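You operate a simulated robot arm through the tools that you are given. There is no shell and no other tool. Be economical: measure what you need, move in short steps, check, and stop when the job is done.

You are at the controls of a simulated robot arm. One attempt, no reset.

Task
Cap the little yellow can in the green press.
Fine: can into the slide's cradle, its own cap on, slide in, press the cap home; draw the slide out again, the can stays in it.

It is judged by the outcome, as a careful person would: the job done as asked, and still so three seconds after it is handed in. It fails if anything else is knocked over, pushed out of place, dropped, spilled or broken. Lids that push on must go on centred and level and be pressed home; caps that screw on are set level and turned clockwise until they are tight.

Robot
A 6-joint arm with a two-finger parallel gripper, fixed in place. Base frame: the origin is at the foot of the arm, x ahead of it, y to its left, z up; the work surface is at about z = 0.9. Readings come in m, degrees, newtons and seconds.
With the tool pointing down near the work surface it reaches from about 0.24 to 0.64 m from the base axis. Its first joint turns from -66.0 to 66.0 degrees. Payload 2.7 kg.
The tool frame sits at the grasp point between the pads (the TCP): z along the fingers, y along the line on which they close. The tips reach 0.023 m beyond it. Largest opening 0.094 m; finger width 0.038, thickness 0.01; the body of the gripper, 0.054 by 0.096 m, starts 0.039 m behind the TCP.
Orientation is that of the tool frame in the base frame, as a unit quaternion [x, y, z, w]. With the fingers straight down and closing along the base's y, the tool's x points along the base's -x, its y along +y and its z along -z.

Tools
- The arm moves only by the tool play_rows. Its argument "increments" is a list of rows, each a list of 3 entries, a list of its own where there are three numbers: the shift along the tool's x, y, z in m, then the turn, a rotation vector about the tool's x, y, z in rad, then the opening, from 0 (shut) to 1 (fully open). In form: [[[x, y, z], [ax, ay, az], hand], ...]. A call has 1 to 12 rows; each row shifts and turns the commanded pose from where the row before left it, along the tool's axes as they then stand. Each row takes 0.2 s and may step no farther than 0.05 m and 8.6 degrees from the row before; otherwise, or with a gripper value out of range, the whole call is refused. A pose out of reach is approached as far as the arm can. The call stops where the force on the tool passes 90 N (or 10 N more than at its start, if that is more) or the arm is blocked; 0.2 s more then pass. Each finger travels about 0.045 m/s and halts on what it meets, pressing with about 22 N; the grip force reading is that of the motor and also rises with nothing between the fingers. The clock runs only during rows and for 0.2 s after the last one: add rows that do not move to give the fingers time. The reply holds the time, the measured pose of the TCP, the force on the tool along the base axes, the opening and the grip force, in the units named above and with some noise, with the torque about the TCP (base axes, N m) and any sound that the robot's microphone picked up.
- Cameras (640 x 400 px; columns grow to the right, rows downward): "scene" is fixed at [0.063, -0.4224, 1.433]; the picture's right is [0.88, -0.48, 0.00], its down [-0.16, -0.30, -0.94] and it looks along [0.45, 0.83, -0.34] (base axes); focal length 327 px, centre (320, 200). "wrist" rides on the gripper at [0.086, 0.016, -0.075] in the tool frame; the picture's right is [-0.18, 0.98, 0.00], its down [-0.58, -0.11, -0.81] and it looks along [-0.79, -0.15, 0.59] (tool axes); focal length 243 px, centre (320, 200). There is no depth. A picture from a camera that has moved, and an enlarged one, comes with that camera's place and axes in the base frame and with its lens. The place of the scene camera against the robot may be out by one fixed shift of up to 0.012 m in any direction.
- get_image(camera): a new picture of that camera. The clock stands still meanwhile.
- inspect(camera, box): a new picture of the part [left, top, right, bottom] of that camera's present view, enlarged. The clock stands still meanwhile.
- job_done(): hands the job in; it is judged then, once.

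Go step by step. Nothing tells you positions but the pictures and the camera data: compare them with the known pose of the tool, close in by small moves and look again before you grip or let go. The budget is 120 turns and 76 pictures, counting those below and the enlarged ones. Unless the task says otherwise, let go and move clear before handing in, and close with one line.

The tools are called after "Call:" as name(argument=value, ...) on one line, values as JSON. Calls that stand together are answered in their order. play_rows: Moves the arm, as the interface text tells. Its arguments: {"type":"object","properties":{"increments":{"type":"array"}},"required":["increments"]} The other tools are called the same way: get_image (camera) takes a picture; inspect (camera, box) takes an enlarged picture of a part of a camera's view; job_done () hands the job in.

At the start:

```text
time: 0.0
ee_pos: [0.3813, 0.0261, 1.2684]
ee_rot: [0.0, 1.0, 0.001, 0.002]
wrist_force: [-0.3, -0.2, 0.7]
wrist_torque: [0.0, -0.01, 0.04]
width: 0.0938
gripper_force: 0.1
```

scene: 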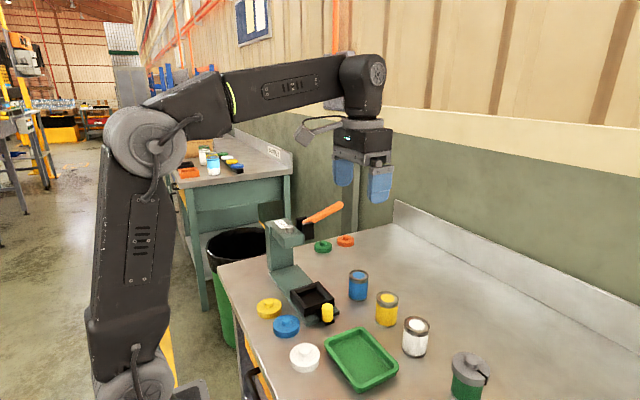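
wrist: 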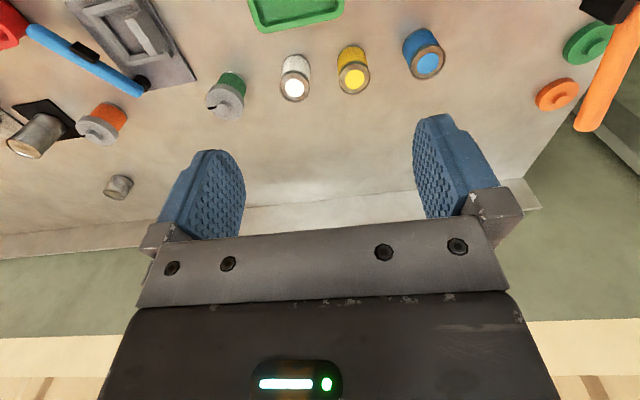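

I see a green press with an orange lever, a black cradle slide with a yellow knob, cans (blue, yellow, white, green, orange), and caps (yellow, blue, white, green, orange). I'll look closer first.

Call:
inspect(camera="scene", box=[230, 190, 390, 290])

Call:
inspect(camera="scene", box=[230, 260, 450, 398])

```text
4.00 times, centred on (310, 240) of scene
camera zoom: at [0.063, -0.4224, 1.433], right [0.88, -0.48, 0.0], down [-0.16, -0.3, -0.94], along [0.45, 0.83, -0.34], focal length 1306 px, centre (360, 40)
```

zoom: 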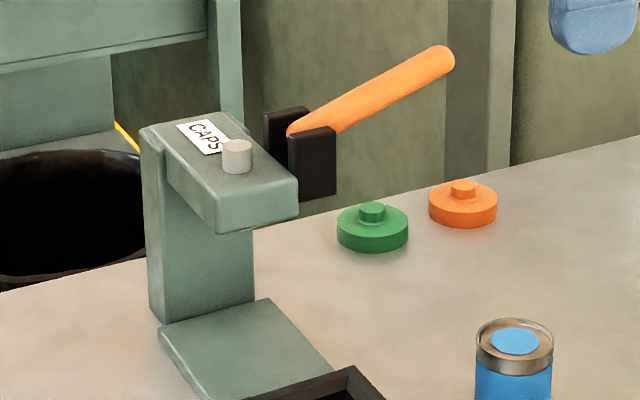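

```text
2.90 times, centred on (340, 329) of scene
camera zoom: at [0.063, -0.4224, 1.433], right [0.88, -0.48, 0.0], down [-0.16, -0.3, -0.94], along [0.45, 0.83, -0.34], focal length 947 px, centre (262, -174)
```

zoom: 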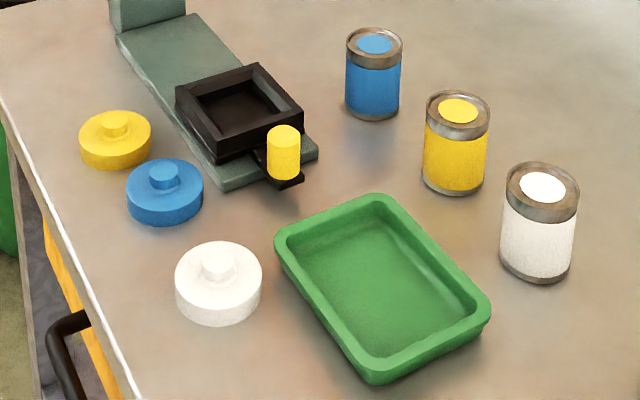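

The yellow can looks to be at about (0.50, 0.056), its cap at about (0.266, 0.207), and the cradle at about (0.37, 0.185), sliding along +y under the press. I'll move to see the press through the wrist camera.

Call:
play_rows(increments=[[[0.03, 0.031, 0.0], [0, 0, 0], 1], [[0.03, 0.031, 0.01], [0, 0, 0], 1], [[0.03, 0.031, 0.01], [0, 0, 0], 1], [[0.03, 0.031, 0.01], [0, 0, 0], 1], [[0, 0, 0], [0, 0, 0], 1]])

Call:
get_image(camera="wrist")

Call:
get_image(camera="scene")

```text
time: 1.2
ee_pos: [0.2624, 0.1509, 1.2384]
ee_rot: [-0.001, 1.0, 0.001, 0.001]
wrist_force: [0.0, 0.4, -0.2]
wrist_torque: [0.02, -0.01, 0.04]
width: 0.094
gripper_force: 0.0
```

```text
71 pictures are left
camera wrist: at [0.1748, 0.1652, 1.3123], right [0.18, 0.98, 0.0], down [0.58, -0.11, 0.81], along [0.79, -0.15, -0.59], focal length 243 px, centre (320, 200)
```

wrist: 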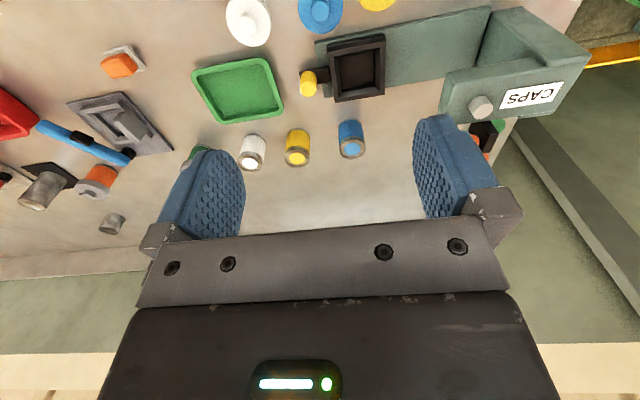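

```text
70 pictures are left
```

scene: 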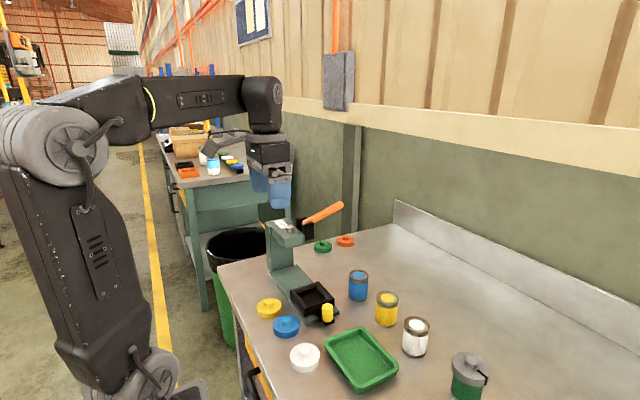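

The layout agrees between cameras. I'll zoom in on the press head to understand the lever geometry.

Call:
inspect(camera="wrist", box=[430, 0, 640, 131])

Call:
inspect(camera="wrist", box=[220, 0, 430, 131])

```text
3.05 times, centred on (535, 66) of wrist
camera zoom: at [0.1748, 0.1652, 1.3123], right [0.18, 0.98, 0.0], down [0.58, -0.11, 0.81], along [0.79, -0.15, -0.59], focal length 739 px, centre (-335, 610)
```

zoom: 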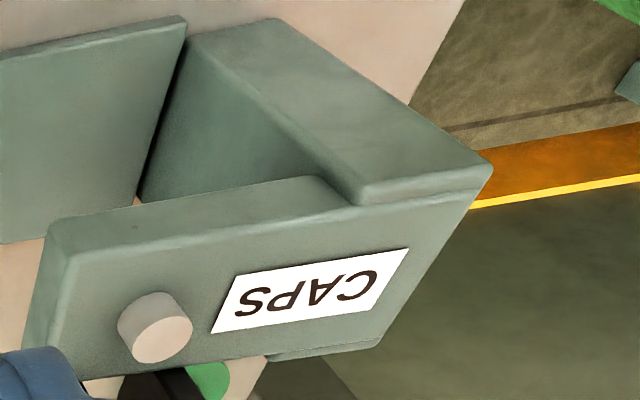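

```text
3.05 times, centred on (325, 66) of wrist
camera zoom: at [0.1748, 0.1652, 1.3123], right [0.18, 0.98, 0.0], down [0.58, -0.11, 0.81], along [0.79, -0.15, -0.59], focal length 739 px, centre (305, 610)
```

zoom: 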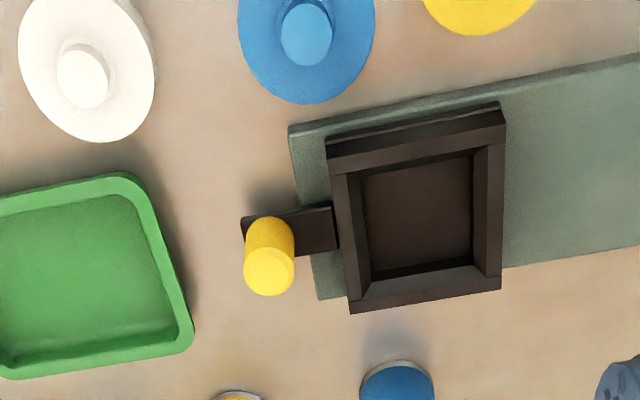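

The press axis is at about (0.373, 0.32). The lever runs along +x at y≈0.33, with its end near x≈0.54 and z≈1.09. Next I'll go above the yellow can.

Call:
play_rows(increments=[[[-0.0336, -0.0134, 0.0254], [0, 0, 0], 0.85], [[-0.0336, -0.0134, 0.0254], [0, 0, 0], 0.85], [[-0.0336, -0.0134, 0.0254], [0, 0, 0], 0.85], [[-0.0336, -0.0134, 0.0254], [0, 0, 0], 0.85], [[-0.0336, -0.0134, 0.0254], [0, 0, 0], 0.85], [[-0.0336, -0.0134, 0.0254], [0, 0, 0], 0.85], [[-0.0336, -0.0134, 0.0254], [0, 0, 0], 0.85], [[0, 0, 0], [0, 0, 0], 0.85]])

Call:
get_image(camera="wrist")

Call:
get_image(camera="scene")

```text
time: 3.0
ee_pos: [0.4967, 0.0562, 1.0599]
ee_rot: [-0.001, 1.0, 0.001, 0.001]
wrist_force: [-0.3, -0.3, -0.1]
wrist_torque: [-0.03, -0.03, 0.0]
width: 0.0798
gripper_force: 0.1
```

```text
67 pictures are left
camera wrist: at [0.4111, 0.0707, 1.1336], right [0.18, 0.98, 0.0], down [0.58, -0.11, 0.81], along [0.79, -0.15, -0.59], focal length 243 px, centre (320, 200)
```

wrist: 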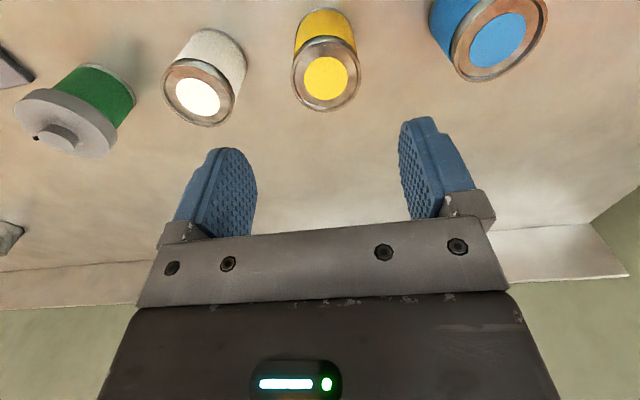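

```text
66 pictures are left
```

scene: 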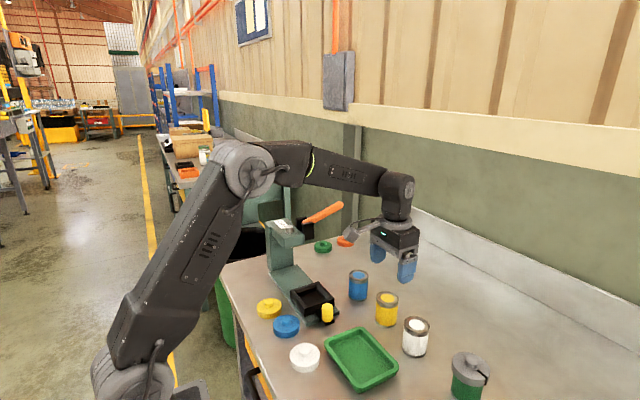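

The can's top centre is at about (0.496, 0.0585, 0.964), almost directly below the gripper. I'll descend and grip its upper part.

Call:
play_rows(increments=[[[0, 0.002, 0.03], [0, 0, 0], 0.85], [[0, 0, 0.03], [0, 0, 0], 0.85], [[0, 0, 0.025], [0, 0, 0], 0.85], [[0, 0, 0.02], [0, 0, 0], 0.85], [[0, 0, 0], [0, 0, 0], 0.85]])

Call:
get_image(camera="scene")

Call:
get_image(camera="wrist")

```text
time: 4.2
ee_pos: [0.4983, 0.0592, 0.9545]
ee_rot: [0.0, 1.0, 0.001, 0.001]
wrist_force: [-0.5, -0.1, -0.3]
wrist_torque: [-0.05, -0.02, 0.0]
width: 0.0798
gripper_force: 0.0
```

```text
65 pictures are left
```

scene: 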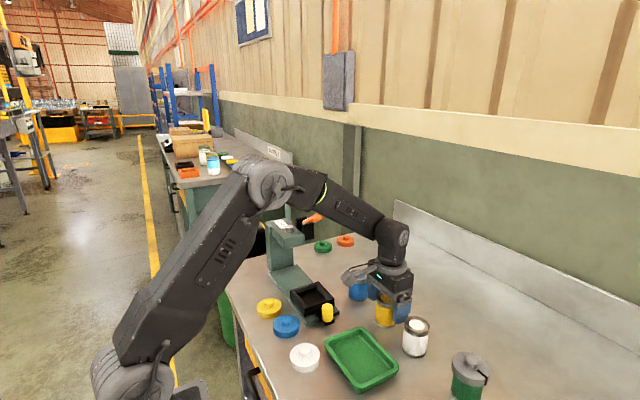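

```text
64 pictures are left
camera wrist: at [0.4114, 0.0736, 1.0291], right [0.18, 0.98, 0.0], down [0.58, -0.11, 0.81], along [0.79, -0.15, -0.59], focal length 243 px, centre (320, 200)
```

wrist: 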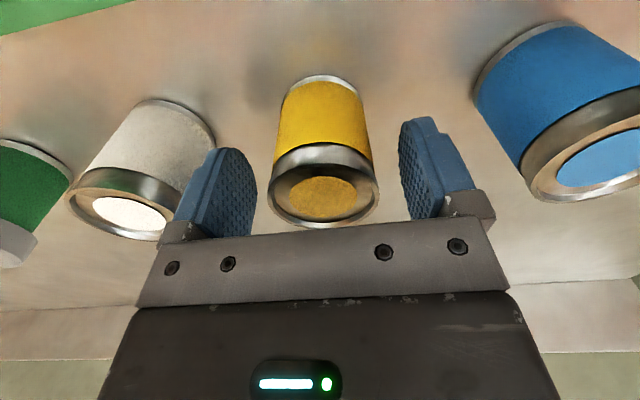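

The can is centred between the pads. I'll nudge slightly in x and close.

Call:
play_rows(increments=[[[0.004, 0.0005, 0], [0, 0, 0], 0.85], [[0, 0, 0], [0, 0, 0], 0.6], [[0, 0, 0], [0, 0, 0], 0.4], [[0, 0, 0], [0, 0, 0], 0.4], [[0, 0, 0], [0, 0, 0], 0.4]])

```text
time: 5.4
ee_pos: [0.4932, 0.0594, 0.9556]
ee_rot: [-0.001, 1.0, 0.001, 0.0]
wrist_force: [-1.1, 0.7, 1.1]
wrist_torque: [-0.01, -0.02, 0.0]
width: 0.0478
gripper_force: 22.0
```

I have hold of the can (0.048 m wide). I'll lift it and move to look at the cradle from short of it.

Call:
play_rows(increments=[[[0, 0, -0.02], [0, 0, 0], 0.4], [[0, 0, -0.035], [0, 0, 0], 0.4], [[0, 0, -0.035], [0, 0, 0], 0.4], [[0, 0, -0.035], [0, 0, 0], 0.4], [[0.035, 0.025, 0], [0, 0, 0], 0.4], [[0.035, 0.03, 0], [0, 0, 0], 0.4], [[0.035, 0.03, 0], [0, 0, 0], 0.4], [[0.03, 0.03, 0], [0, 0, 0], 0.4], [[0.02, 0.01, 0], [0, 0, 0], 0.4], [[0, 0, 0], [0, 0, 0], 0.4]])

Call:
get_image(camera="wrist")

Call:
get_image(camera="scene")

```text
time: 7.6
ee_pos: [0.338, 0.1837, 1.0809]
ee_rot: [0.0, 1.0, 0.001, 0.002]
wrist_force: [-0.2, -0.7, -0.8]
wrist_torque: [-0.03, 0.03, -0.02]
width: 0.0479
gripper_force: 21.6
```

```text
63 pictures are left
camera wrist: at [0.2517, 0.1985, 1.1546], right [0.18, 0.98, 0.0], down [0.58, -0.11, 0.81], along [0.79, -0.15, -0.59], focal length 243 px, centre (320, 200)
```

wrist: 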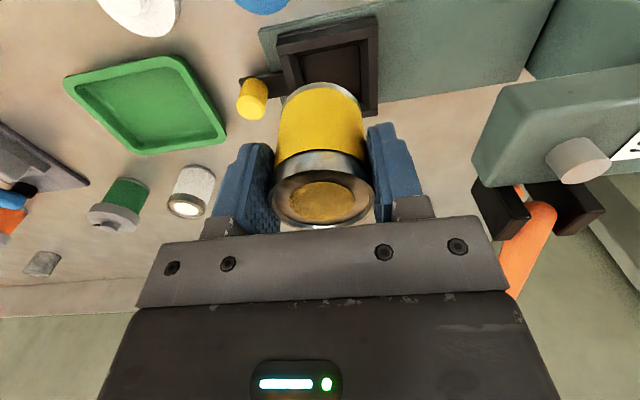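

```text
62 pictures are left
```

scene: 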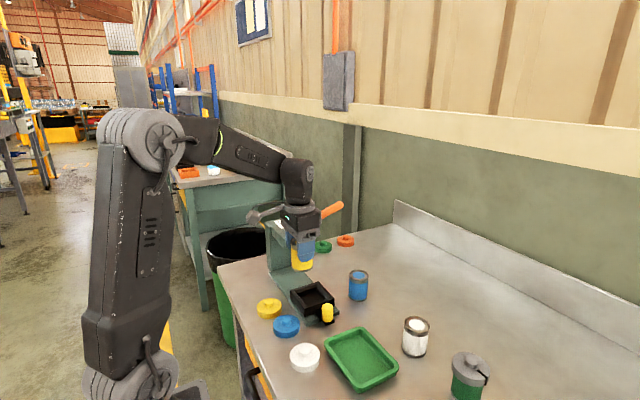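

The can is held upright and the cradle is visible beyond it. I'll zoom in to measure its corners.

Call:
inspect(camera="wrist", box=[230, 0, 420, 119])

Call:
inspect(camera="scene", box=[240, 190, 400, 340])

```text
3.36 times, centred on (325, 60) of wrist
camera zoom: at [0.2517, 0.1985, 1.1546], right [0.18, 0.98, 0.0], down [0.58, -0.11, 0.81], along [0.79, -0.15, -0.59], focal length 816 px, centre (303, 672)
```

zoom: 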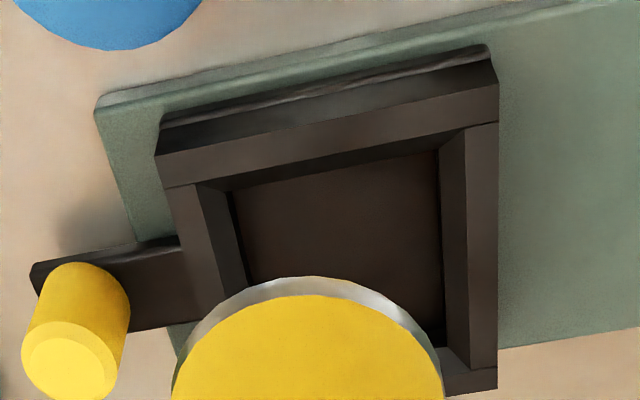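

```text
2.67 times, centred on (320, 265) of scene
camera zoom: at [0.063, -0.4223, 1.433], right [0.88, -0.48, 0.0], down [-0.16, -0.3, -0.94], along [0.45, 0.83, -0.34], focal length 871 px, centre (320, 27)
```

zoom: 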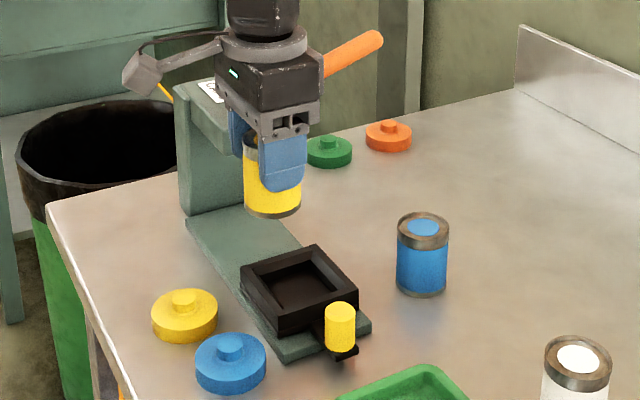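

The cradle's centre is at about (0.372, 0.188), with its rim near z≈0.93. I'll align and lower partway.

Call:
play_rows(increments=[[[-0.017, 0.002, 0], [0, 0, 0], 0.4], [[-0.0165, 0.0023, 0], [0, 0, 0], 0.4], [[0, 0, 0.025], [0, 0, 0], 0.4], [[0, 0, 0.025], [0, 0, 0], 0.4], [[0, 0, 0.03], [0, 0, 0], 0.4], [[0, 0, 0], [0, 0, 0], 0.4]])

Call:
get_image(camera="wrist")

Call:
inspect(camera="scene", box=[240, 210, 400, 310])

```text
time: 9.0
ee_pos: [0.3717, 0.1881, 0.999]
ee_rot: [-0.001, 1.0, 0.001, 0.0]
wrist_force: [-0.1, -0.1, -1.8]
wrist_torque: [0.0, 0.03, 0.01]
width: 0.0478
gripper_force: 22.0
```

```text
59 pictures are left
camera wrist: at [0.285, 0.2029, 1.074], right [0.18, 0.98, 0.0], down [0.58, -0.11, 0.81], along [0.79, -0.15, -0.59], focal length 243 px, centre (320, 200)
```

wrist: 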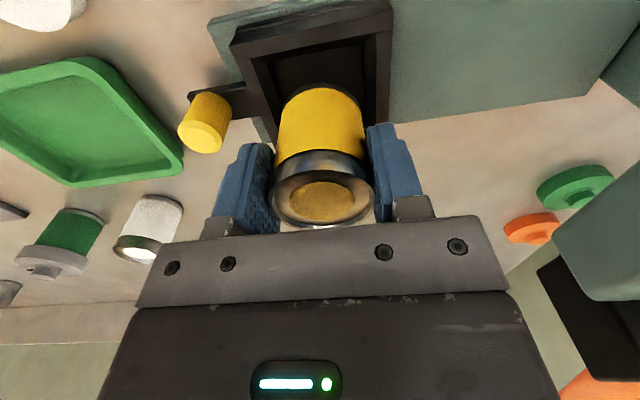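

```text
4.00 times, centred on (320, 260) of scene
camera zoom: at [0.063, -0.4223, 1.433], right [0.88, -0.48, 0.0], down [-0.16, -0.3, -0.94], along [0.45, 0.83, -0.34], focal length 1306 px, centre (320, -40)
```

zoom: 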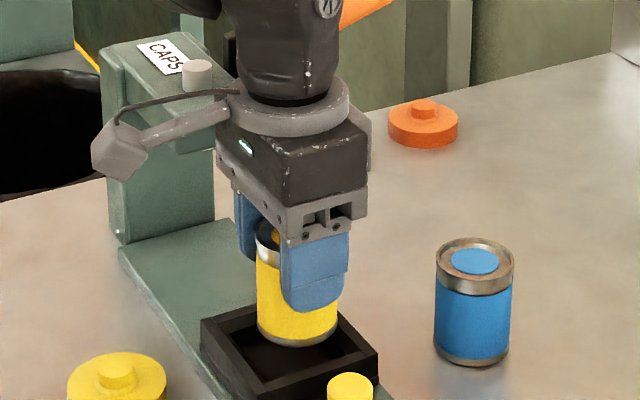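

The can is just above the cradle and looks aligned. I'll lower it gently until it makes contact.

Call:
play_rows(increments=[[[0, 0, 0.01], [0, 0, 0], 0.4], [[0, 0, 0.01], [0, 0, 0], 0.4], [[0, 0, 0.006], [0, 0, 0], 0.4], [[0, 0, 0], [0, 0, 0], 0.4]])

Call:
inspect(camera="scene", box=[240, 210, 400, 310])

Call:
get_image(camera="wrist")

```text
time: 10.0
ee_pos: [0.3717, 0.1888, 0.9745]
ee_rot: [-0.001, 1.0, 0.0, -0.001]
wrist_force: [-9.3, -1.5, 7.8]
wrist_torque: [-0.07, 0.14, -0.04]
width: 0.0481
gripper_force: 21.9
```

```text
4.00 times, centred on (320, 260) of scene
camera zoom: at [0.0626, -0.4224, 1.433], right [0.88, -0.48, 0.0], down [-0.16, -0.3, -0.94], along [0.45, 0.83, -0.34], focal length 1306 px, centre (320, -40)
```

zoom: 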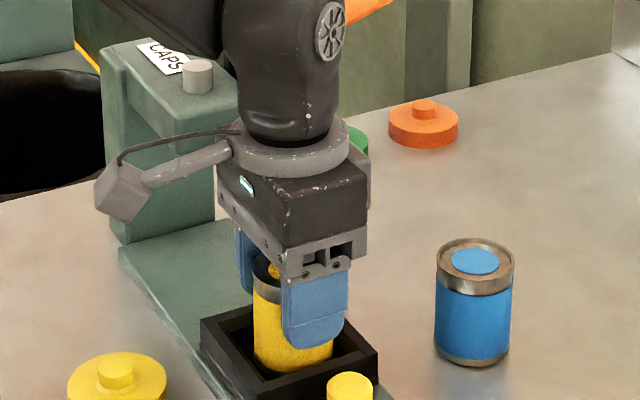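

```text
56 pictures are left
camera wrist: at [0.2848, 0.2029, 1.0486], right [0.18, 0.98, 0.0], down [0.58, -0.11, 0.81], along [0.79, -0.15, -0.59], focal length 243 px, centre (320, 200)
```

wrist: 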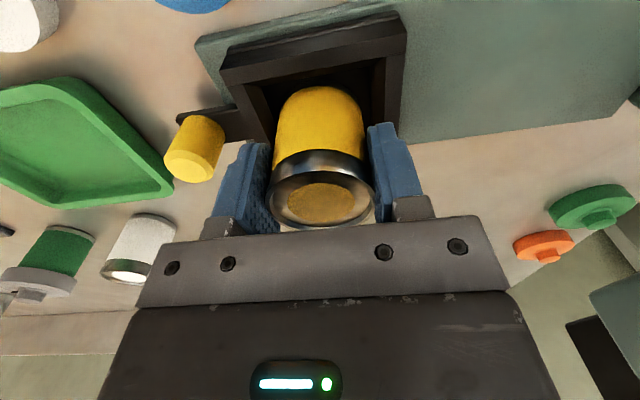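

The can is touching the +x chamfer, with a force pushing it toward −x. I'll back up a touch, shift −x, and lower again.

Call:
play_rows(increments=[[[0.002, 0, -0.003], [0, 0, 0], 0.4], [[0.002, 0, 0], [0, 0, 0], 0.4], [[0, 0, 0.004], [0, 0, 0], 0.4], [[0, 0, 0.003], [0, 0, 0], 0.4], [[0, 0, 0.002], [0, 0, 0], 0.4], [[0, 0, 0], [0, 0, 0], 0.4]])

```text
time: 11.4
ee_pos: [0.3697, 0.1884, 0.9694]
ee_rot: [0.0, 1.0, 0.002, 0.002]
wrist_force: [3.1, -0.6, 13.5]
wrist_torque: [-0.14, -0.12, 0.02]
width: 0.048
gripper_force: 22.4
```

Contact force is now mostly vertical, so the can is probably on the floor. I'll check.

Call:
inspect(camera="wrist", box=[180, 0, 440, 240])

Call:
inspect(camera="scene", box=[270, 250, 366, 310])

```text
1.67 times, centred on (310, 120) of wrist
camera zoom: at [0.2824, 0.2033, 1.0429], right [0.18, 0.98, 0.0], down [0.58, -0.11, 0.81], along [0.8, -0.15, -0.59], focal length 404 px, centre (337, 333)
```

zoom: 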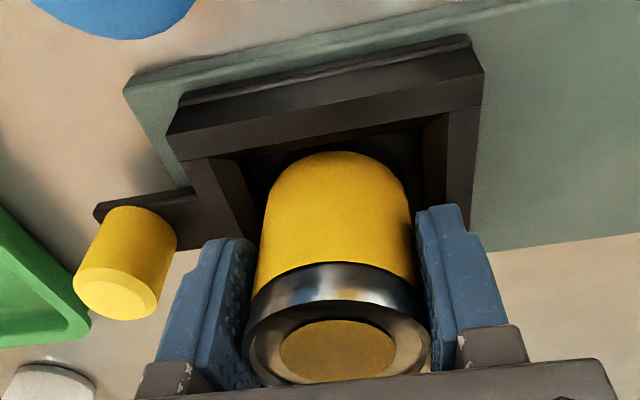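

```text
6.67 times, centred on (318, 280) of scene
camera zoom: at [0.0629, -0.4224, 1.433], right [0.88, -0.48, 0.0], down [-0.16, -0.3, -0.94], along [0.45, 0.83, -0.34], focal length 2177 px, centre (333, -333)
```

zoom: 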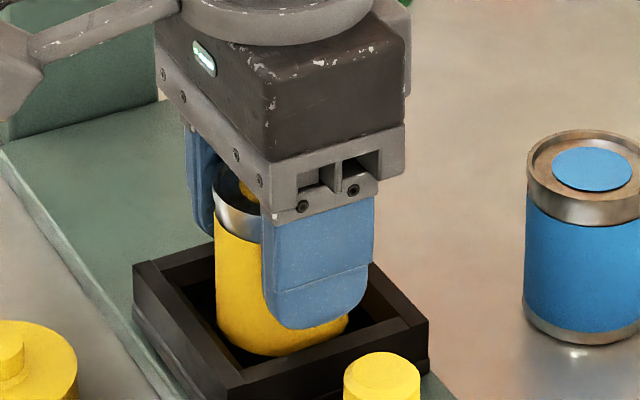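

The can stands in the cradle. I'll release it and rise a little to look.

Call:
play_rows(increments=[[[0, 0, -0.0012], [0, 0, 0], 0.45], [[0, 0, 0], [0, 0, 0], 0.6], [[0, 0, 0], [0, 0, 0], 0.8], [[0, 0, 0], [0, 0, 0], 0.85], [[0, 0, 0], [0, 0, 0], 0.85]])

Call:
play_rows(increments=[[[0, 0, -0.03], [0, 0, 0], 0.85], [[0.01, 0, -0.04], [0, 0, 0], 0.85], [[0.03, 0, -0.03], [0, 0, 0], 0.85], [[0.03, 0, -0.02], [0, 0, 0], 0.85], [[0, 0, 0], [0, 0, 0], 0.85]])

Call:
get_image(camera="wrist")

Call:
inspect(camera="scene", box=[240, 250, 368, 330])

```text
time: 12.6
ee_pos: [0.3688, 0.1888, 0.9693]
ee_rot: [-0.001, 1.0, 0.0, 0.001]
wrist_force: [-0.4, 0.2, 0.1]
wrist_torque: [-0.04, -0.01, 0.03]
width: 0.08
gripper_force: 0.1
```

```text
time: 13.8
ee_pos: [0.2966, 0.189, 1.0907]
ee_rot: [-0.001, 1.0, 0.0, 0.0]
wrist_force: [0.6, 0.0, -0.5]
wrist_torque: [-0.03, 0.01, 0.01]
width: 0.0798
gripper_force: 0.1
```

```text
53 pictures are left
camera wrist: at [0.2116, 0.2033, 1.1633], right [0.18, 0.98, 0.0], down [0.58, -0.11, 0.81], along [0.79, -0.15, -0.59], focal length 243 px, centre (320, 200)
```

wrist: 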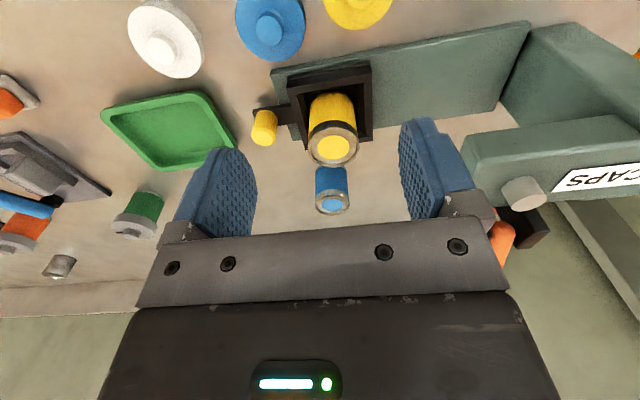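

```text
5.00 times, centred on (304, 290) of scene
camera zoom: at [0.063, -0.4224, 1.433], right [0.88, -0.48, 0.0], down [-0.16, -0.3, -0.94], along [0.45, 0.83, -0.34], focal length 1633 px, centre (400, -250)
```

zoom: 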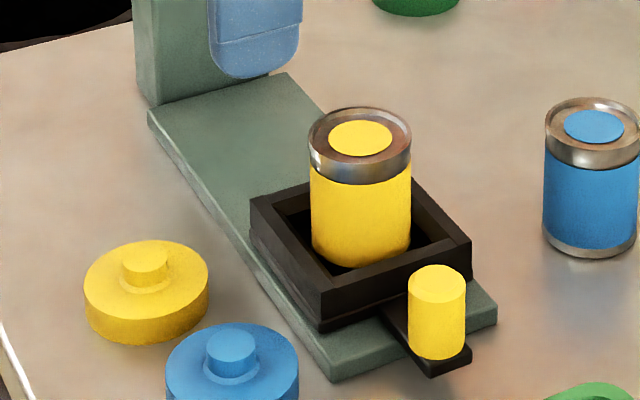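

The can sits upright in the cradle. Next I'll back up to see the yellow cap with the wrist camera.

Call:
play_rows(increments=[[[0.03, 0.005, -0.03], [0, 0, 0], 0.85], [[0.03, 0.005, -0.03], [0, 0, 0], 0.7], [[0, 0, 0], [0, 0, 0], 0.6], [[0, 0, 0], [0, 0, 0], 0.5]])

Call:
inspect(camera="wrist", box=[220, 0, 460, 150])

```text
time: 14.8
ee_pos: [0.2389, 0.1984, 1.1495]
ee_rot: [0.001, 1.0, 0.0, 0.001]
wrist_force: [0.2, 0.4, 0.5]
wrist_torque: [-0.01, 0.01, -0.01]
width: 0.0471
gripper_force: 0.0
```

```text
2.67 times, centred on (340, 75) of wrist
camera zoom: at [0.1518, 0.2135, 1.2233], right [0.18, 0.98, 0.0], down [0.58, -0.11, 0.81], along [0.79, -0.15, -0.59], focal length 647 px, centre (267, 533)
```

zoom: 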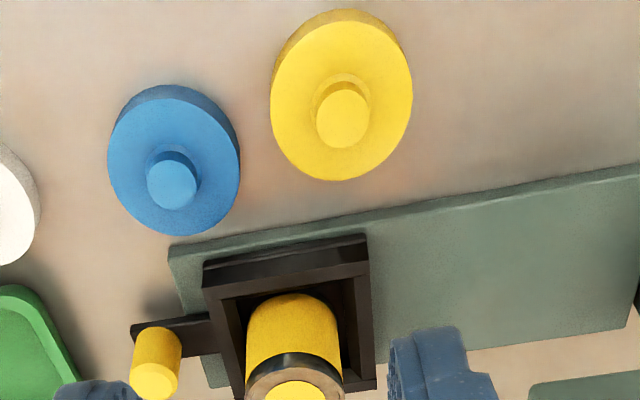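

The yellow cap's knob is at about (0.267, 0.2225), with its top near z≈0.93. I'll hover above it.

Call:
play_rows(increments=[[[-0.01, 0.008, 0.03], [0, 0, 0], 0.5], [[-0.01, 0.008, 0.035], [0, 0, 0], 0.5], [[-0.008, 0.008, 0.035], [0, 0, 0], 0.5], [[0, 0, 0.035], [0, 0, 0], 0.5], [[0, 0, 0.025], [0, 0, 0], 0.5], [[0, 0, 0], [0, 0, 0], 0.5]])

Call:
get_image(camera="wrist")

Call:
inspect(camera="scene", box=[220, 240, 348, 320])

```text
time: 16.2
ee_pos: [0.2653, 0.2234, 0.9887]
ee_rot: [-0.001, 1.0, 0.001, 0.001]
wrist_force: [0.4, -0.1, 0.2]
wrist_torque: [0.01, -0.01, 0.0]
width: 0.0473
gripper_force: 0.1
```

```text
50 pictures are left
camera wrist: at [0.1794, 0.2375, 1.0632], right [0.18, 0.98, 0.0], down [0.58, -0.11, 0.81], along [0.79, -0.15, -0.59], focal length 243 px, centre (320, 200)
```

wrist: 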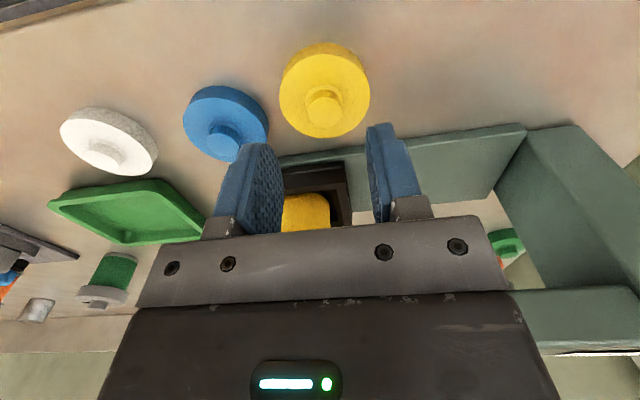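

```text
5.00 times, centred on (284, 280) of scene
camera zoom: at [0.063, -0.4223, 1.433], right [0.88, -0.48, 0.0], down [-0.16, -0.3, -0.94], along [0.45, 0.83, -0.34], focal length 1633 px, centre (500, -200)
```

zoom: 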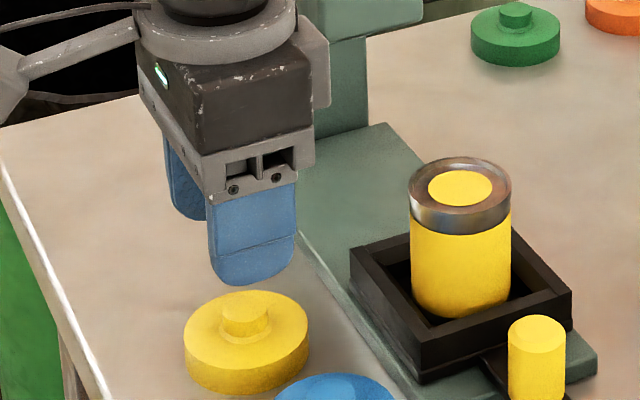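

Nearly centred over the knob. I'll descend until the tips are just above it and look again.

Call:
play_rows(increments=[[[-0.0015, 0.001, 0.015], [0, 0, 0], 0.5], [[0, 0, 0.012], [0, 0, 0], 0.5], [[0, 0, 0], [0, 0, 0], 0.5]])

Call:
inspect(camera="wrist", box=[200, 40, 440, 240])

Call:
inspect(camera="scene", box=[220, 260, 316, 320])

```text
time: 17.0
ee_pos: [0.268, 0.2238, 0.9615]
ee_rot: [-0.001, 1.0, 0.0, 0.001]
wrist_force: [-0.6, -0.7, 0.4]
wrist_torque: [-0.02, -0.01, -0.02]
width: 0.047
gripper_force: 0.1
```

```text
2.00 times, centred on (320, 140) of wrist
camera zoom: at [0.1811, 0.2381, 1.0364], right [0.18, 0.98, 0.0], down [0.58, -0.11, 0.81], along [0.79, -0.15, -0.59], focal length 485 px, centre (320, 320)
```

zoom: 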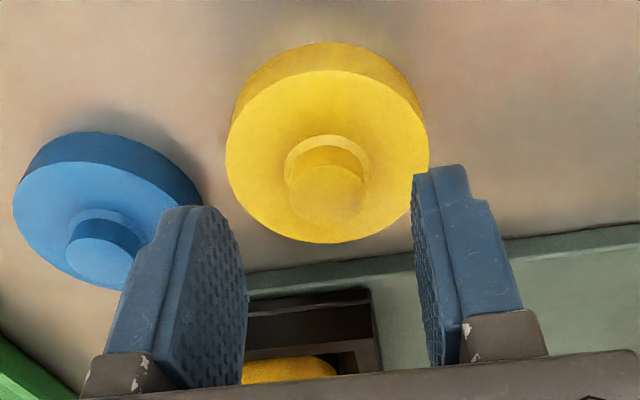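

```text
6.67 times, centred on (268, 290) of scene
camera zoom: at [0.063, -0.4224, 1.433], right [0.88, -0.48, 0.0], down [-0.16, -0.3, -0.94], along [0.45, 0.83, -0.34], focal length 2177 px, centre (667, -400)
```

zoom: 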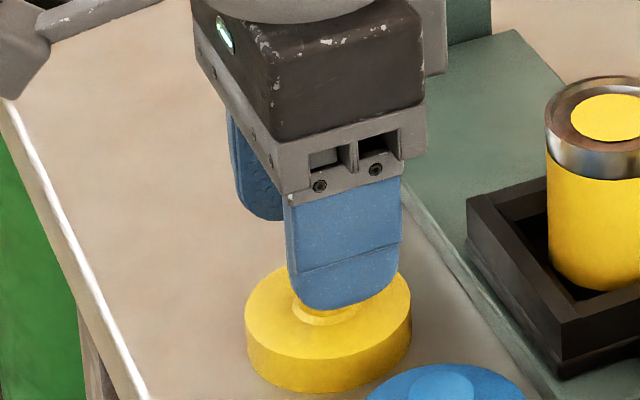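

The knob is centred. I'll lower so the tips sit just over the cap's face, then grip the knob.

Call:
play_rows(increments=[[[-0.001, 0, 0.012], [0, 0, 0], 0.5], [[0, 0, 0.01], [0, 0, 0], 0.5], [[0, 0, 0], [0, 0, 0], 0.5]])

Call:
inspect(camera="scene", box=[220, 260, 316, 320])

Call:
inspect(camera="wrist", box=[200, 80, 440, 240])

```text
time: 17.8
ee_pos: [0.2683, 0.2232, 0.9397]
ee_rot: [-0.001, 1.0, 0.001, 0.001]
wrist_force: [0.7, -0.8, 0.5]
wrist_torque: [-0.01, -0.02, -0.02]
width: 0.0467
gripper_force: 0.1
```

```text
6.67 times, centred on (268, 290) of scene
camera zoom: at [0.063, -0.4224, 1.433], right [0.88, -0.48, 0.0], down [-0.16, -0.3, -0.94], along [0.45, 0.83, -0.34], focal length 2177 px, centre (667, -400)
```

zoom: 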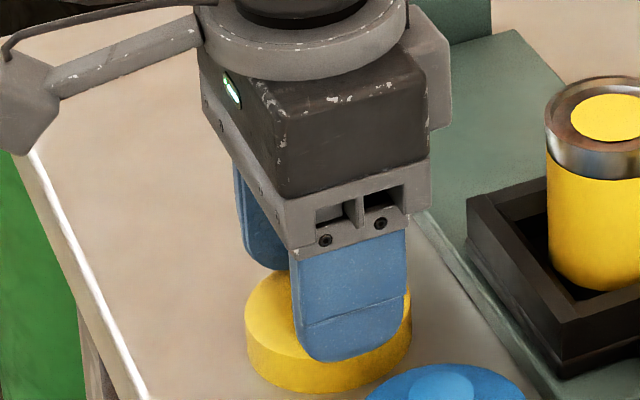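

```text
2.50 times, centred on (320, 160) of wrist
camera zoom: at [0.1818, 0.2379, 1.0146], right [0.18, 0.98, 0.0], down [0.58, -0.11, 0.81], along [0.79, -0.15, -0.59], focal length 606 px, centre (320, 300)
```

zoom: 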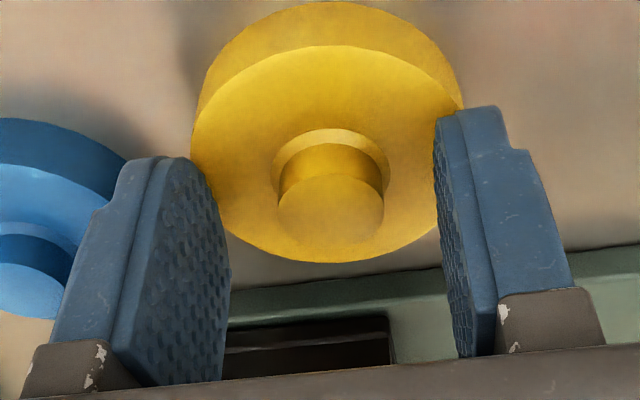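

Good alignment. I'll close on the knob.

Call:
play_rows(increments=[[[0, 0, 0], [0, 0, 0], 0.35], [[0, 0, 0], [0, 0, 0], 0.15], [[0, 0, 0], [0, 0, 0], 0.1], [[0, 0, 0], [0, 0, 0], 0.1]])

Call:
play_rows(increments=[[[0, 0, -0.015], [0, 0, 0], 0.1], [[0, 0, -0.03], [0, 0, 0], 0.1], [[0, 0, -0.035], [0, 0, 0], 0.1], [[0, 0, -0.03], [0, 0, 0], 0.1], [[0, 0, 0], [0, 0, 0], 0.1]])

Call:
inspect(camera="scene", box=[220, 220, 348, 300])

Call:
get_image(camera="wrist")

```text
time: 18.8
ee_pos: [0.2679, 0.2234, 0.94]
ee_rot: [-0.001, 1.0, 0.001, 0.001]
wrist_force: [0.7, 0.3, 1.6]
wrist_torque: [-0.01, -0.03, -0.03]
width: 0.0203
gripper_force: 22.1
```

```text
time: 20.0
ee_pos: [0.2672, 0.2239, 1.0523]
ee_rot: [-0.002, 1.0, 0.0, 0.0]
wrist_force: [-0.6, -0.2, -0.6]
wrist_torque: [0.02, 0.0, 0.0]
width: 0.0203
gripper_force: 21.8
```

```text
5.00 times, centred on (284, 260) of scene
camera zoom: at [0.063, -0.4224, 1.433], right [0.88, -0.48, 0.0], down [-0.16, -0.3, -0.94], along [0.45, 0.83, -0.34], focal length 1633 px, centre (500, -100)
```

zoom: 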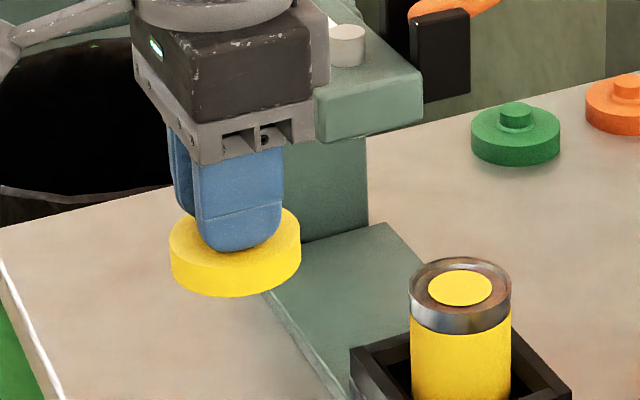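

```text
43 pictures are left
camera wrist: at [0.1819, 0.2383, 1.1251], right [0.18, 0.98, 0.0], down [0.58, -0.11, 0.81], along [0.79, -0.15, -0.59], focal length 243 px, centre (320, 200)
```

wrist: 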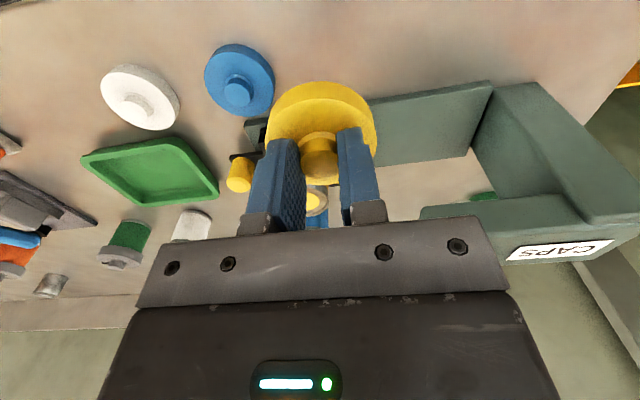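

The cap is held level. I'll take an offset view of the can to fix its centre precisely.

Call:
play_rows(increments=[[[-0.01, -0.035, 0], [0, 0, 0], 0.1], [[-0.01, -0.035, 0], [0, 0, 0], 0.1], [[-0.01, -0.035, 0], [0, 0, 0], 0.1], [[0, 0, 0], [0, 0, 0], 0.1]])

Call:
inspect(camera="wrist", box=[300, 40, 540, 190])

Call:
inspect(camera="scene", box=[260, 240, 356, 300])

```text
time: 21.0
ee_pos: [0.2987, 0.1179, 1.0503]
ee_rot: [-0.002, 1.0, 0.001, 0.0]
wrist_force: [0.0, -0.1, -0.9]
wrist_torque: [0.01, 0.02, 0.02]
width: 0.0204
gripper_force: 21.6
```

```text
2.67 times, centred on (420, 115) of wrist
camera zoom: at [0.2124, 0.1327, 1.1249], right [0.18, 0.98, 0.0], down [0.58, -0.11, 0.81], along [0.79, -0.15, -0.59], focal length 647 px, centre (53, 427)
```

zoom: 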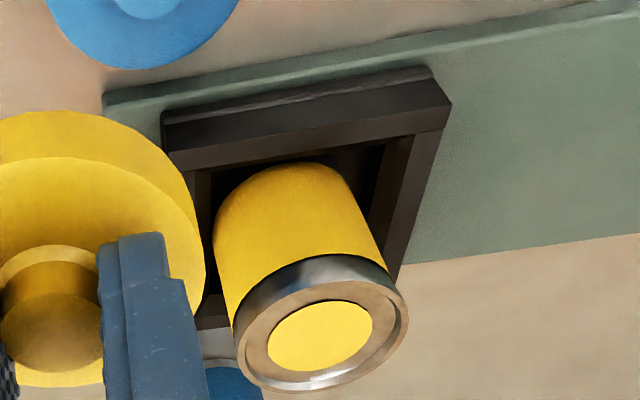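

```text
6.67 times, centred on (308, 270) of scene
camera zoom: at [0.063, -0.4224, 1.433], right [0.88, -0.48, 0.0], down [-0.16, -0.3, -0.94], along [0.45, 0.83, -0.34], focal length 2177 px, centre (400, -267)
```

zoom: 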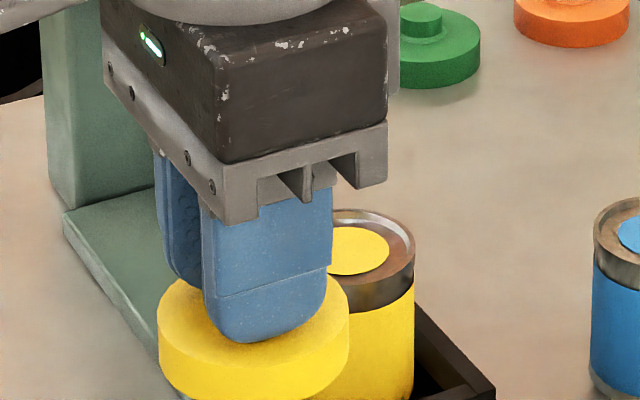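

Combining the views, the can top is at about (0.368, 0.188, 0.985). I'll move the cap above it and compare in the scene camera.

Call:
play_rows(increments=[[[0, 0, -0.02], [0, 0, 0], 0.1], [[-0.025, 0.025, 0], [0, 0, 0], 0.1], [[-0.025, 0.025, 0], [0, 0, 0], 0.1], [[-0.0195, 0.02, 0], [0, 0, 0], 0.1], [[0, 0, 0.01], [0, 0, 0], 0.1], [[0, 0, 0.01], [0, 0, 0], 0.1], [[0, 0, 0], [0, 0, 0], 0.1]])

Call:
inspect(camera="scene", box=[270, 225, 366, 285])

Call:
get_image(camera="wrist")

```text
time: 22.6
ee_pos: [0.3672, 0.1894, 1.0494]
ee_rot: [-0.001, 1.0, 0.0, 0.001]
wrist_force: [-0.8, -0.9, 0.2]
wrist_torque: [0.0, -0.02, 0.0]
width: 0.0203
gripper_force: 21.8
```

```text
6.67 times, centred on (318, 255) of scene
camera zoom: at [0.063, -0.4223, 1.433], right [0.88, -0.48, 0.0], down [-0.16, -0.3, -0.94], along [0.45, 0.83, -0.34], focal length 2177 px, centre (333, -167)
```

zoom: 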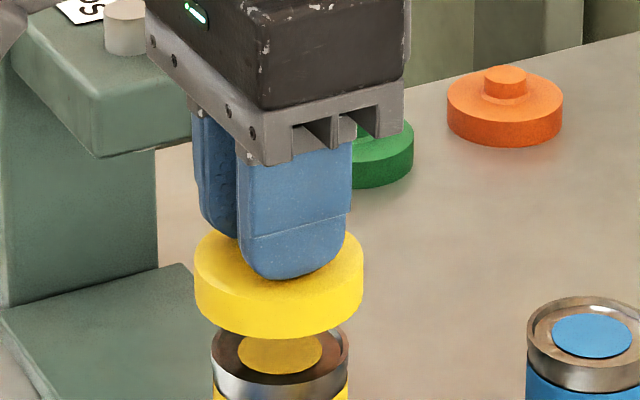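

```text
39 pictures are left
camera wrist: at [0.2809, 0.203, 1.1242], right [0.18, 0.98, 0.0], down [0.58, -0.11, 0.81], along [0.79, -0.15, -0.59], focal length 243 px, centre (320, 200)
```

wrist: 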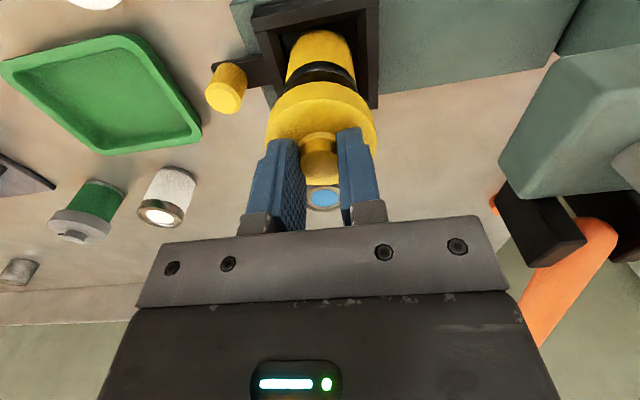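

Cap and can line up in both views, within about 1 mm. I'll lower gently onto the can.

Call:
play_rows(increments=[[[0, 0, 0.008], [0, 0, 0], 0.1], [[0, 0, 0.008], [0, 0, 0], 0.1], [[0, 0, 0.006], [0, 0, 0], 0.1], [[0, 0, 0.004], [0, 0, 0], 0.1], [[0, 0, 0], [0, 0, 0], 0.1]])

Call:
inspect(camera="scene", box=[270, 235, 366, 295])

```text
time: 23.8
ee_pos: [0.3681, 0.1876, 1.0244]
ee_rot: [-0.002, 1.0, 0.001, 0.001]
wrist_force: [0.2, -0.9, -0.6]
wrist_torque: [-0.02, -0.01, -0.03]
width: 0.0204
gripper_force: 21.8
```

```text
6.67 times, centred on (318, 265) of scene
camera zoom: at [0.063, -0.4224, 1.433], right [0.88, -0.48, 0.0], down [-0.16, -0.3, -0.94], along [0.45, 0.83, -0.34], focal length 2177 px, centre (333, -233)
```

zoom: 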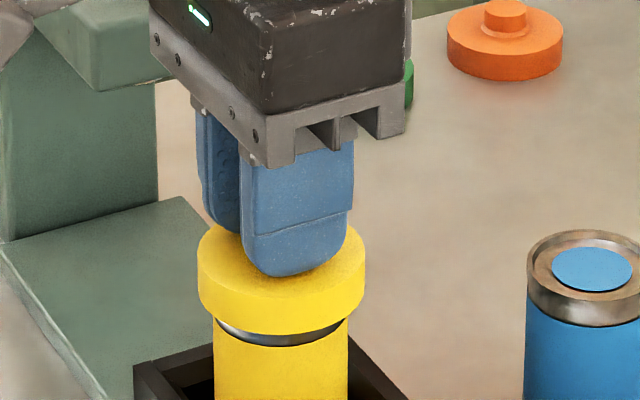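

Still no contact and the alignment is good. I'll continue in small steps.

Call:
play_rows(increments=[[[0, 0, 0.004], [0, 0, 0], 0.1], [[0, 0, 0.003], [0, 0, 0], 0.1], [[0, 0, 0], [0, 0, 0], 0.1]])

Call:
play_rows(increments=[[[0, 0, 0.003], [0, 0, 0], 0.1], [[0, 0, 0], [0, 0, 0], 0.1]])

```text
time: 24.6
ee_pos: [0.3686, 0.1902, 1.0194]
ee_rot: [-0.001, 1.0, 0.002, 0.004]
wrist_force: [-3.0, -0.2, 23.2]
wrist_torque: [0.04, 0.03, 0.04]
width: 0.0203
gripper_force: 22.4
```

```text
time: 25.2
ee_pos: [0.3687, 0.1884, 1.0177]
ee_rot: [-0.001, 1.0, 0.002, 0.002]
wrist_force: [-9.6, 0.0, 62.8]
wrist_torque: [0.0, 0.29, 0.0]
width: 0.0203
gripper_force: 21.8
```

The cap is in contact (63 N). I'll ease off and look at whether it sits level and centred.

Call:
play_rows(increments=[[[0, 0, -0.003], [0, 0, 0], 0.1], [[0, 0, 0], [0, 0, 0], 0.1]])

Call:
inspect(camera="scene", box=[270, 235, 366, 295])

Call:
inspect(camera="wrist", box=[200, 0, 440, 200])

```text
time: 25.8
ee_pos: [0.3675, 0.1887, 1.0178]
ee_rot: [-0.001, 1.0, 0.001, 0.001]
wrist_force: [-1.0, 1.6, 22.3]
wrist_torque: [0.08, -0.01, -0.01]
width: 0.0203
gripper_force: 21.8
```

```text
6.67 times, centred on (318, 265) of scene
camera zoom: at [0.0627, -0.4225, 1.433], right [0.88, -0.48, 0.0], down [-0.16, -0.3, -0.94], along [0.45, 0.83, -0.34], focal length 2177 px, centre (333, -233)
```

zoom: 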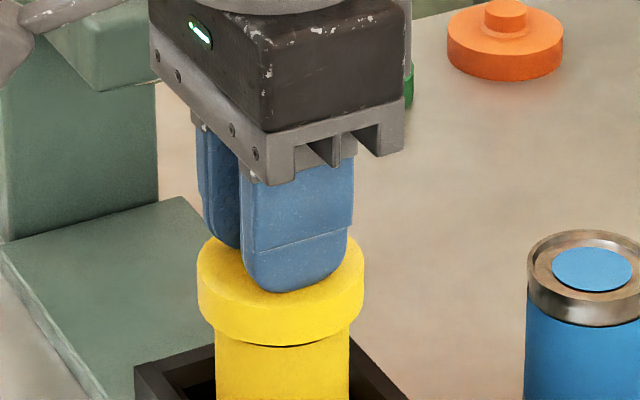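

```text
2.00 times, centred on (320, 100) of wrist
camera zoom: at [0.2813, 0.2029, 1.0921], right [0.18, 0.98, 0.0], down [0.58, -0.11, 0.81], along [0.79, -0.15, -0.59], focal length 485 px, centre (320, 400)
```

zoom: 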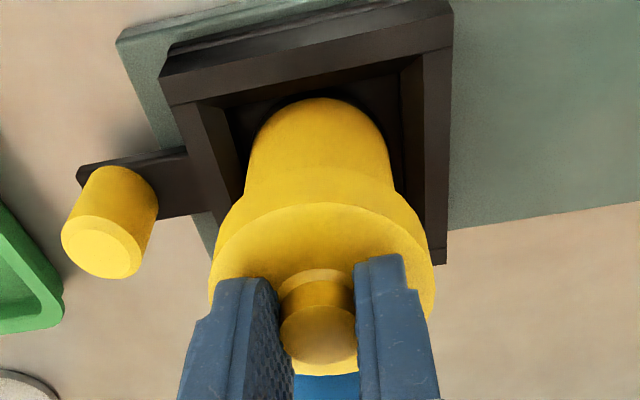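

The cap sits level and centred with its skirt over the can's rim. I'll release the knob and rise.

Call:
play_rows(increments=[[[0, 0, -0.001], [0, 0, 0], 0.1], [[0, 0, -0.0005], [0, 0, 0], 0.25], [[0, 0, 0], [0, 0, 0], 0.45], [[0, 0, 0], [0, 0, 0], 0.45], [[0, 0, -0.03], [0, 0, 0], 0.45], [[0, 0, -0.04], [0, 0, 0], 0.45], [[0.03, -0.03, -0.02], [0, 0, 0], 0.45], [[0, -0.03, -0.02], [0, 0, 0], 0.3], [[0, 0, 0], [0, 0, 0], 0.3]])

Call:
inspect(camera="scene", box=[260, 245, 372, 315])

Call:
get_image(camera="wrist")

```text
time: 27.8
ee_pos: [0.3378, 0.1278, 1.1287]
ee_rot: [-0.001, 1.0, 0.001, 0.001]
wrist_force: [0.5, 0.0, -0.2]
wrist_torque: [-0.01, 0.0, 0.01]
width: 0.0282
gripper_force: 0.1
```

```text
5.71 times, centred on (316, 280) of scene
camera zoom: at [0.063, -0.4224, 1.433], right [0.88, -0.48, 0.0], down [-0.16, -0.3, -0.94], along [0.45, 0.83, -0.34], focal length 1866 px, centre (343, -257)
```

zoom: 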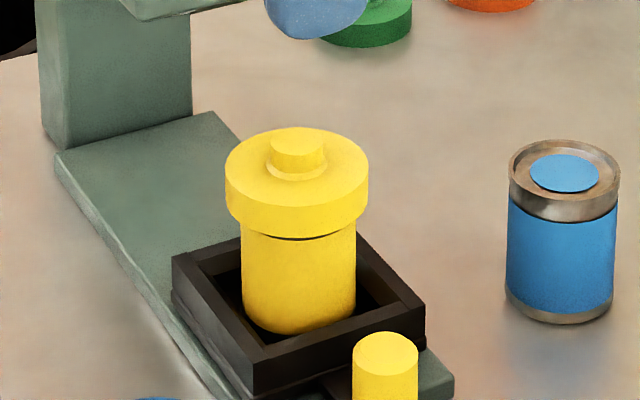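

```text
34 pictures are left
camera wrist: at [0.2515, 0.1419, 1.2024], right [0.18, 0.98, 0.0], down [0.58, -0.11, 0.81], along [0.79, -0.15, -0.59], focal length 243 px, centre (320, 200)
```

wrist: 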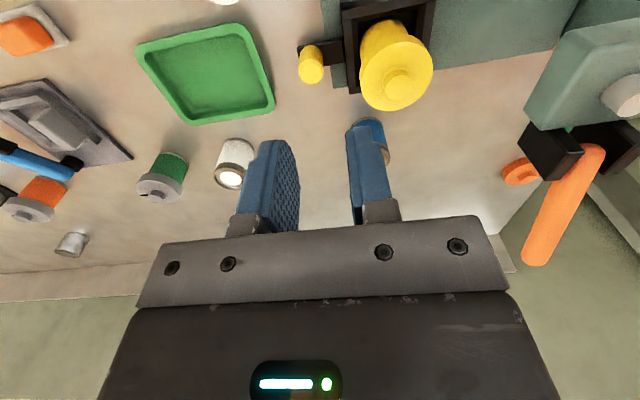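

The cap is on level. To push and later draw the slide, I'll grip the knob (about (0.365, 0.113), top z≈0.957) with the fingers closing along x. First I'll turn the tool −90°, which puts the camera on the −y side.

Call:
play_rows(increments=[[[0, 0, 0], [0, 0, -0.1428], 0.55], [[0, 0, 0], [0, 0, -0.1428], 0.55], [[0, 0, 0], [0, 0, -0.1428], 0.55], [[0, 0, 0], [0, 0, -0.1428], 0.55], [[0, 0, 0], [0, 0, -0.1428], 0.55], [[0, 0, 0], [0, 0, -0.1428], 0.55], [[0, 0, 0], [0, 0, -0.1428], 0.55], [[0, 0, 0], [0, 0, -0.1428], 0.55], [[0, 0, 0], [0, 0, -0.1428], 0.55], [[0, 0, 0], [0, 0, -0.1428], 0.55], [[0, 0, 0], [0, 0, -0.1428], 0.55], [[0, 0, 0], [0, 0, 0], 0.55]])

Call:
get_image(camera="wrist")

```text
time: 30.4
ee_pos: [0.3386, 0.1287, 1.1293]
ee_rot: [0.708, -0.706, 0.0, -0.001]
wrist_force: [0.8, -0.4, -0.3]
wrist_torque: [-0.03, -0.01, 0.01]
width: 0.0517
gripper_force: 0.0
```

```text
33 pictures are left
camera wrist: at [0.3221, 0.0402, 1.2032], right [-0.98, 0.18, 0.0], down [0.11, 0.58, 0.81], along [0.15, 0.79, -0.59], focal length 243 px, centre (320, 200)
```

wrist: 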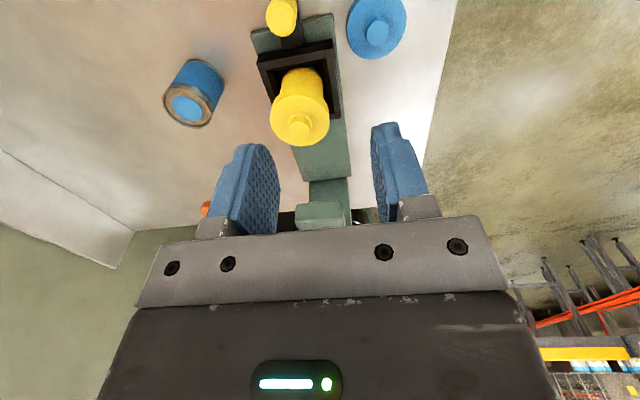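

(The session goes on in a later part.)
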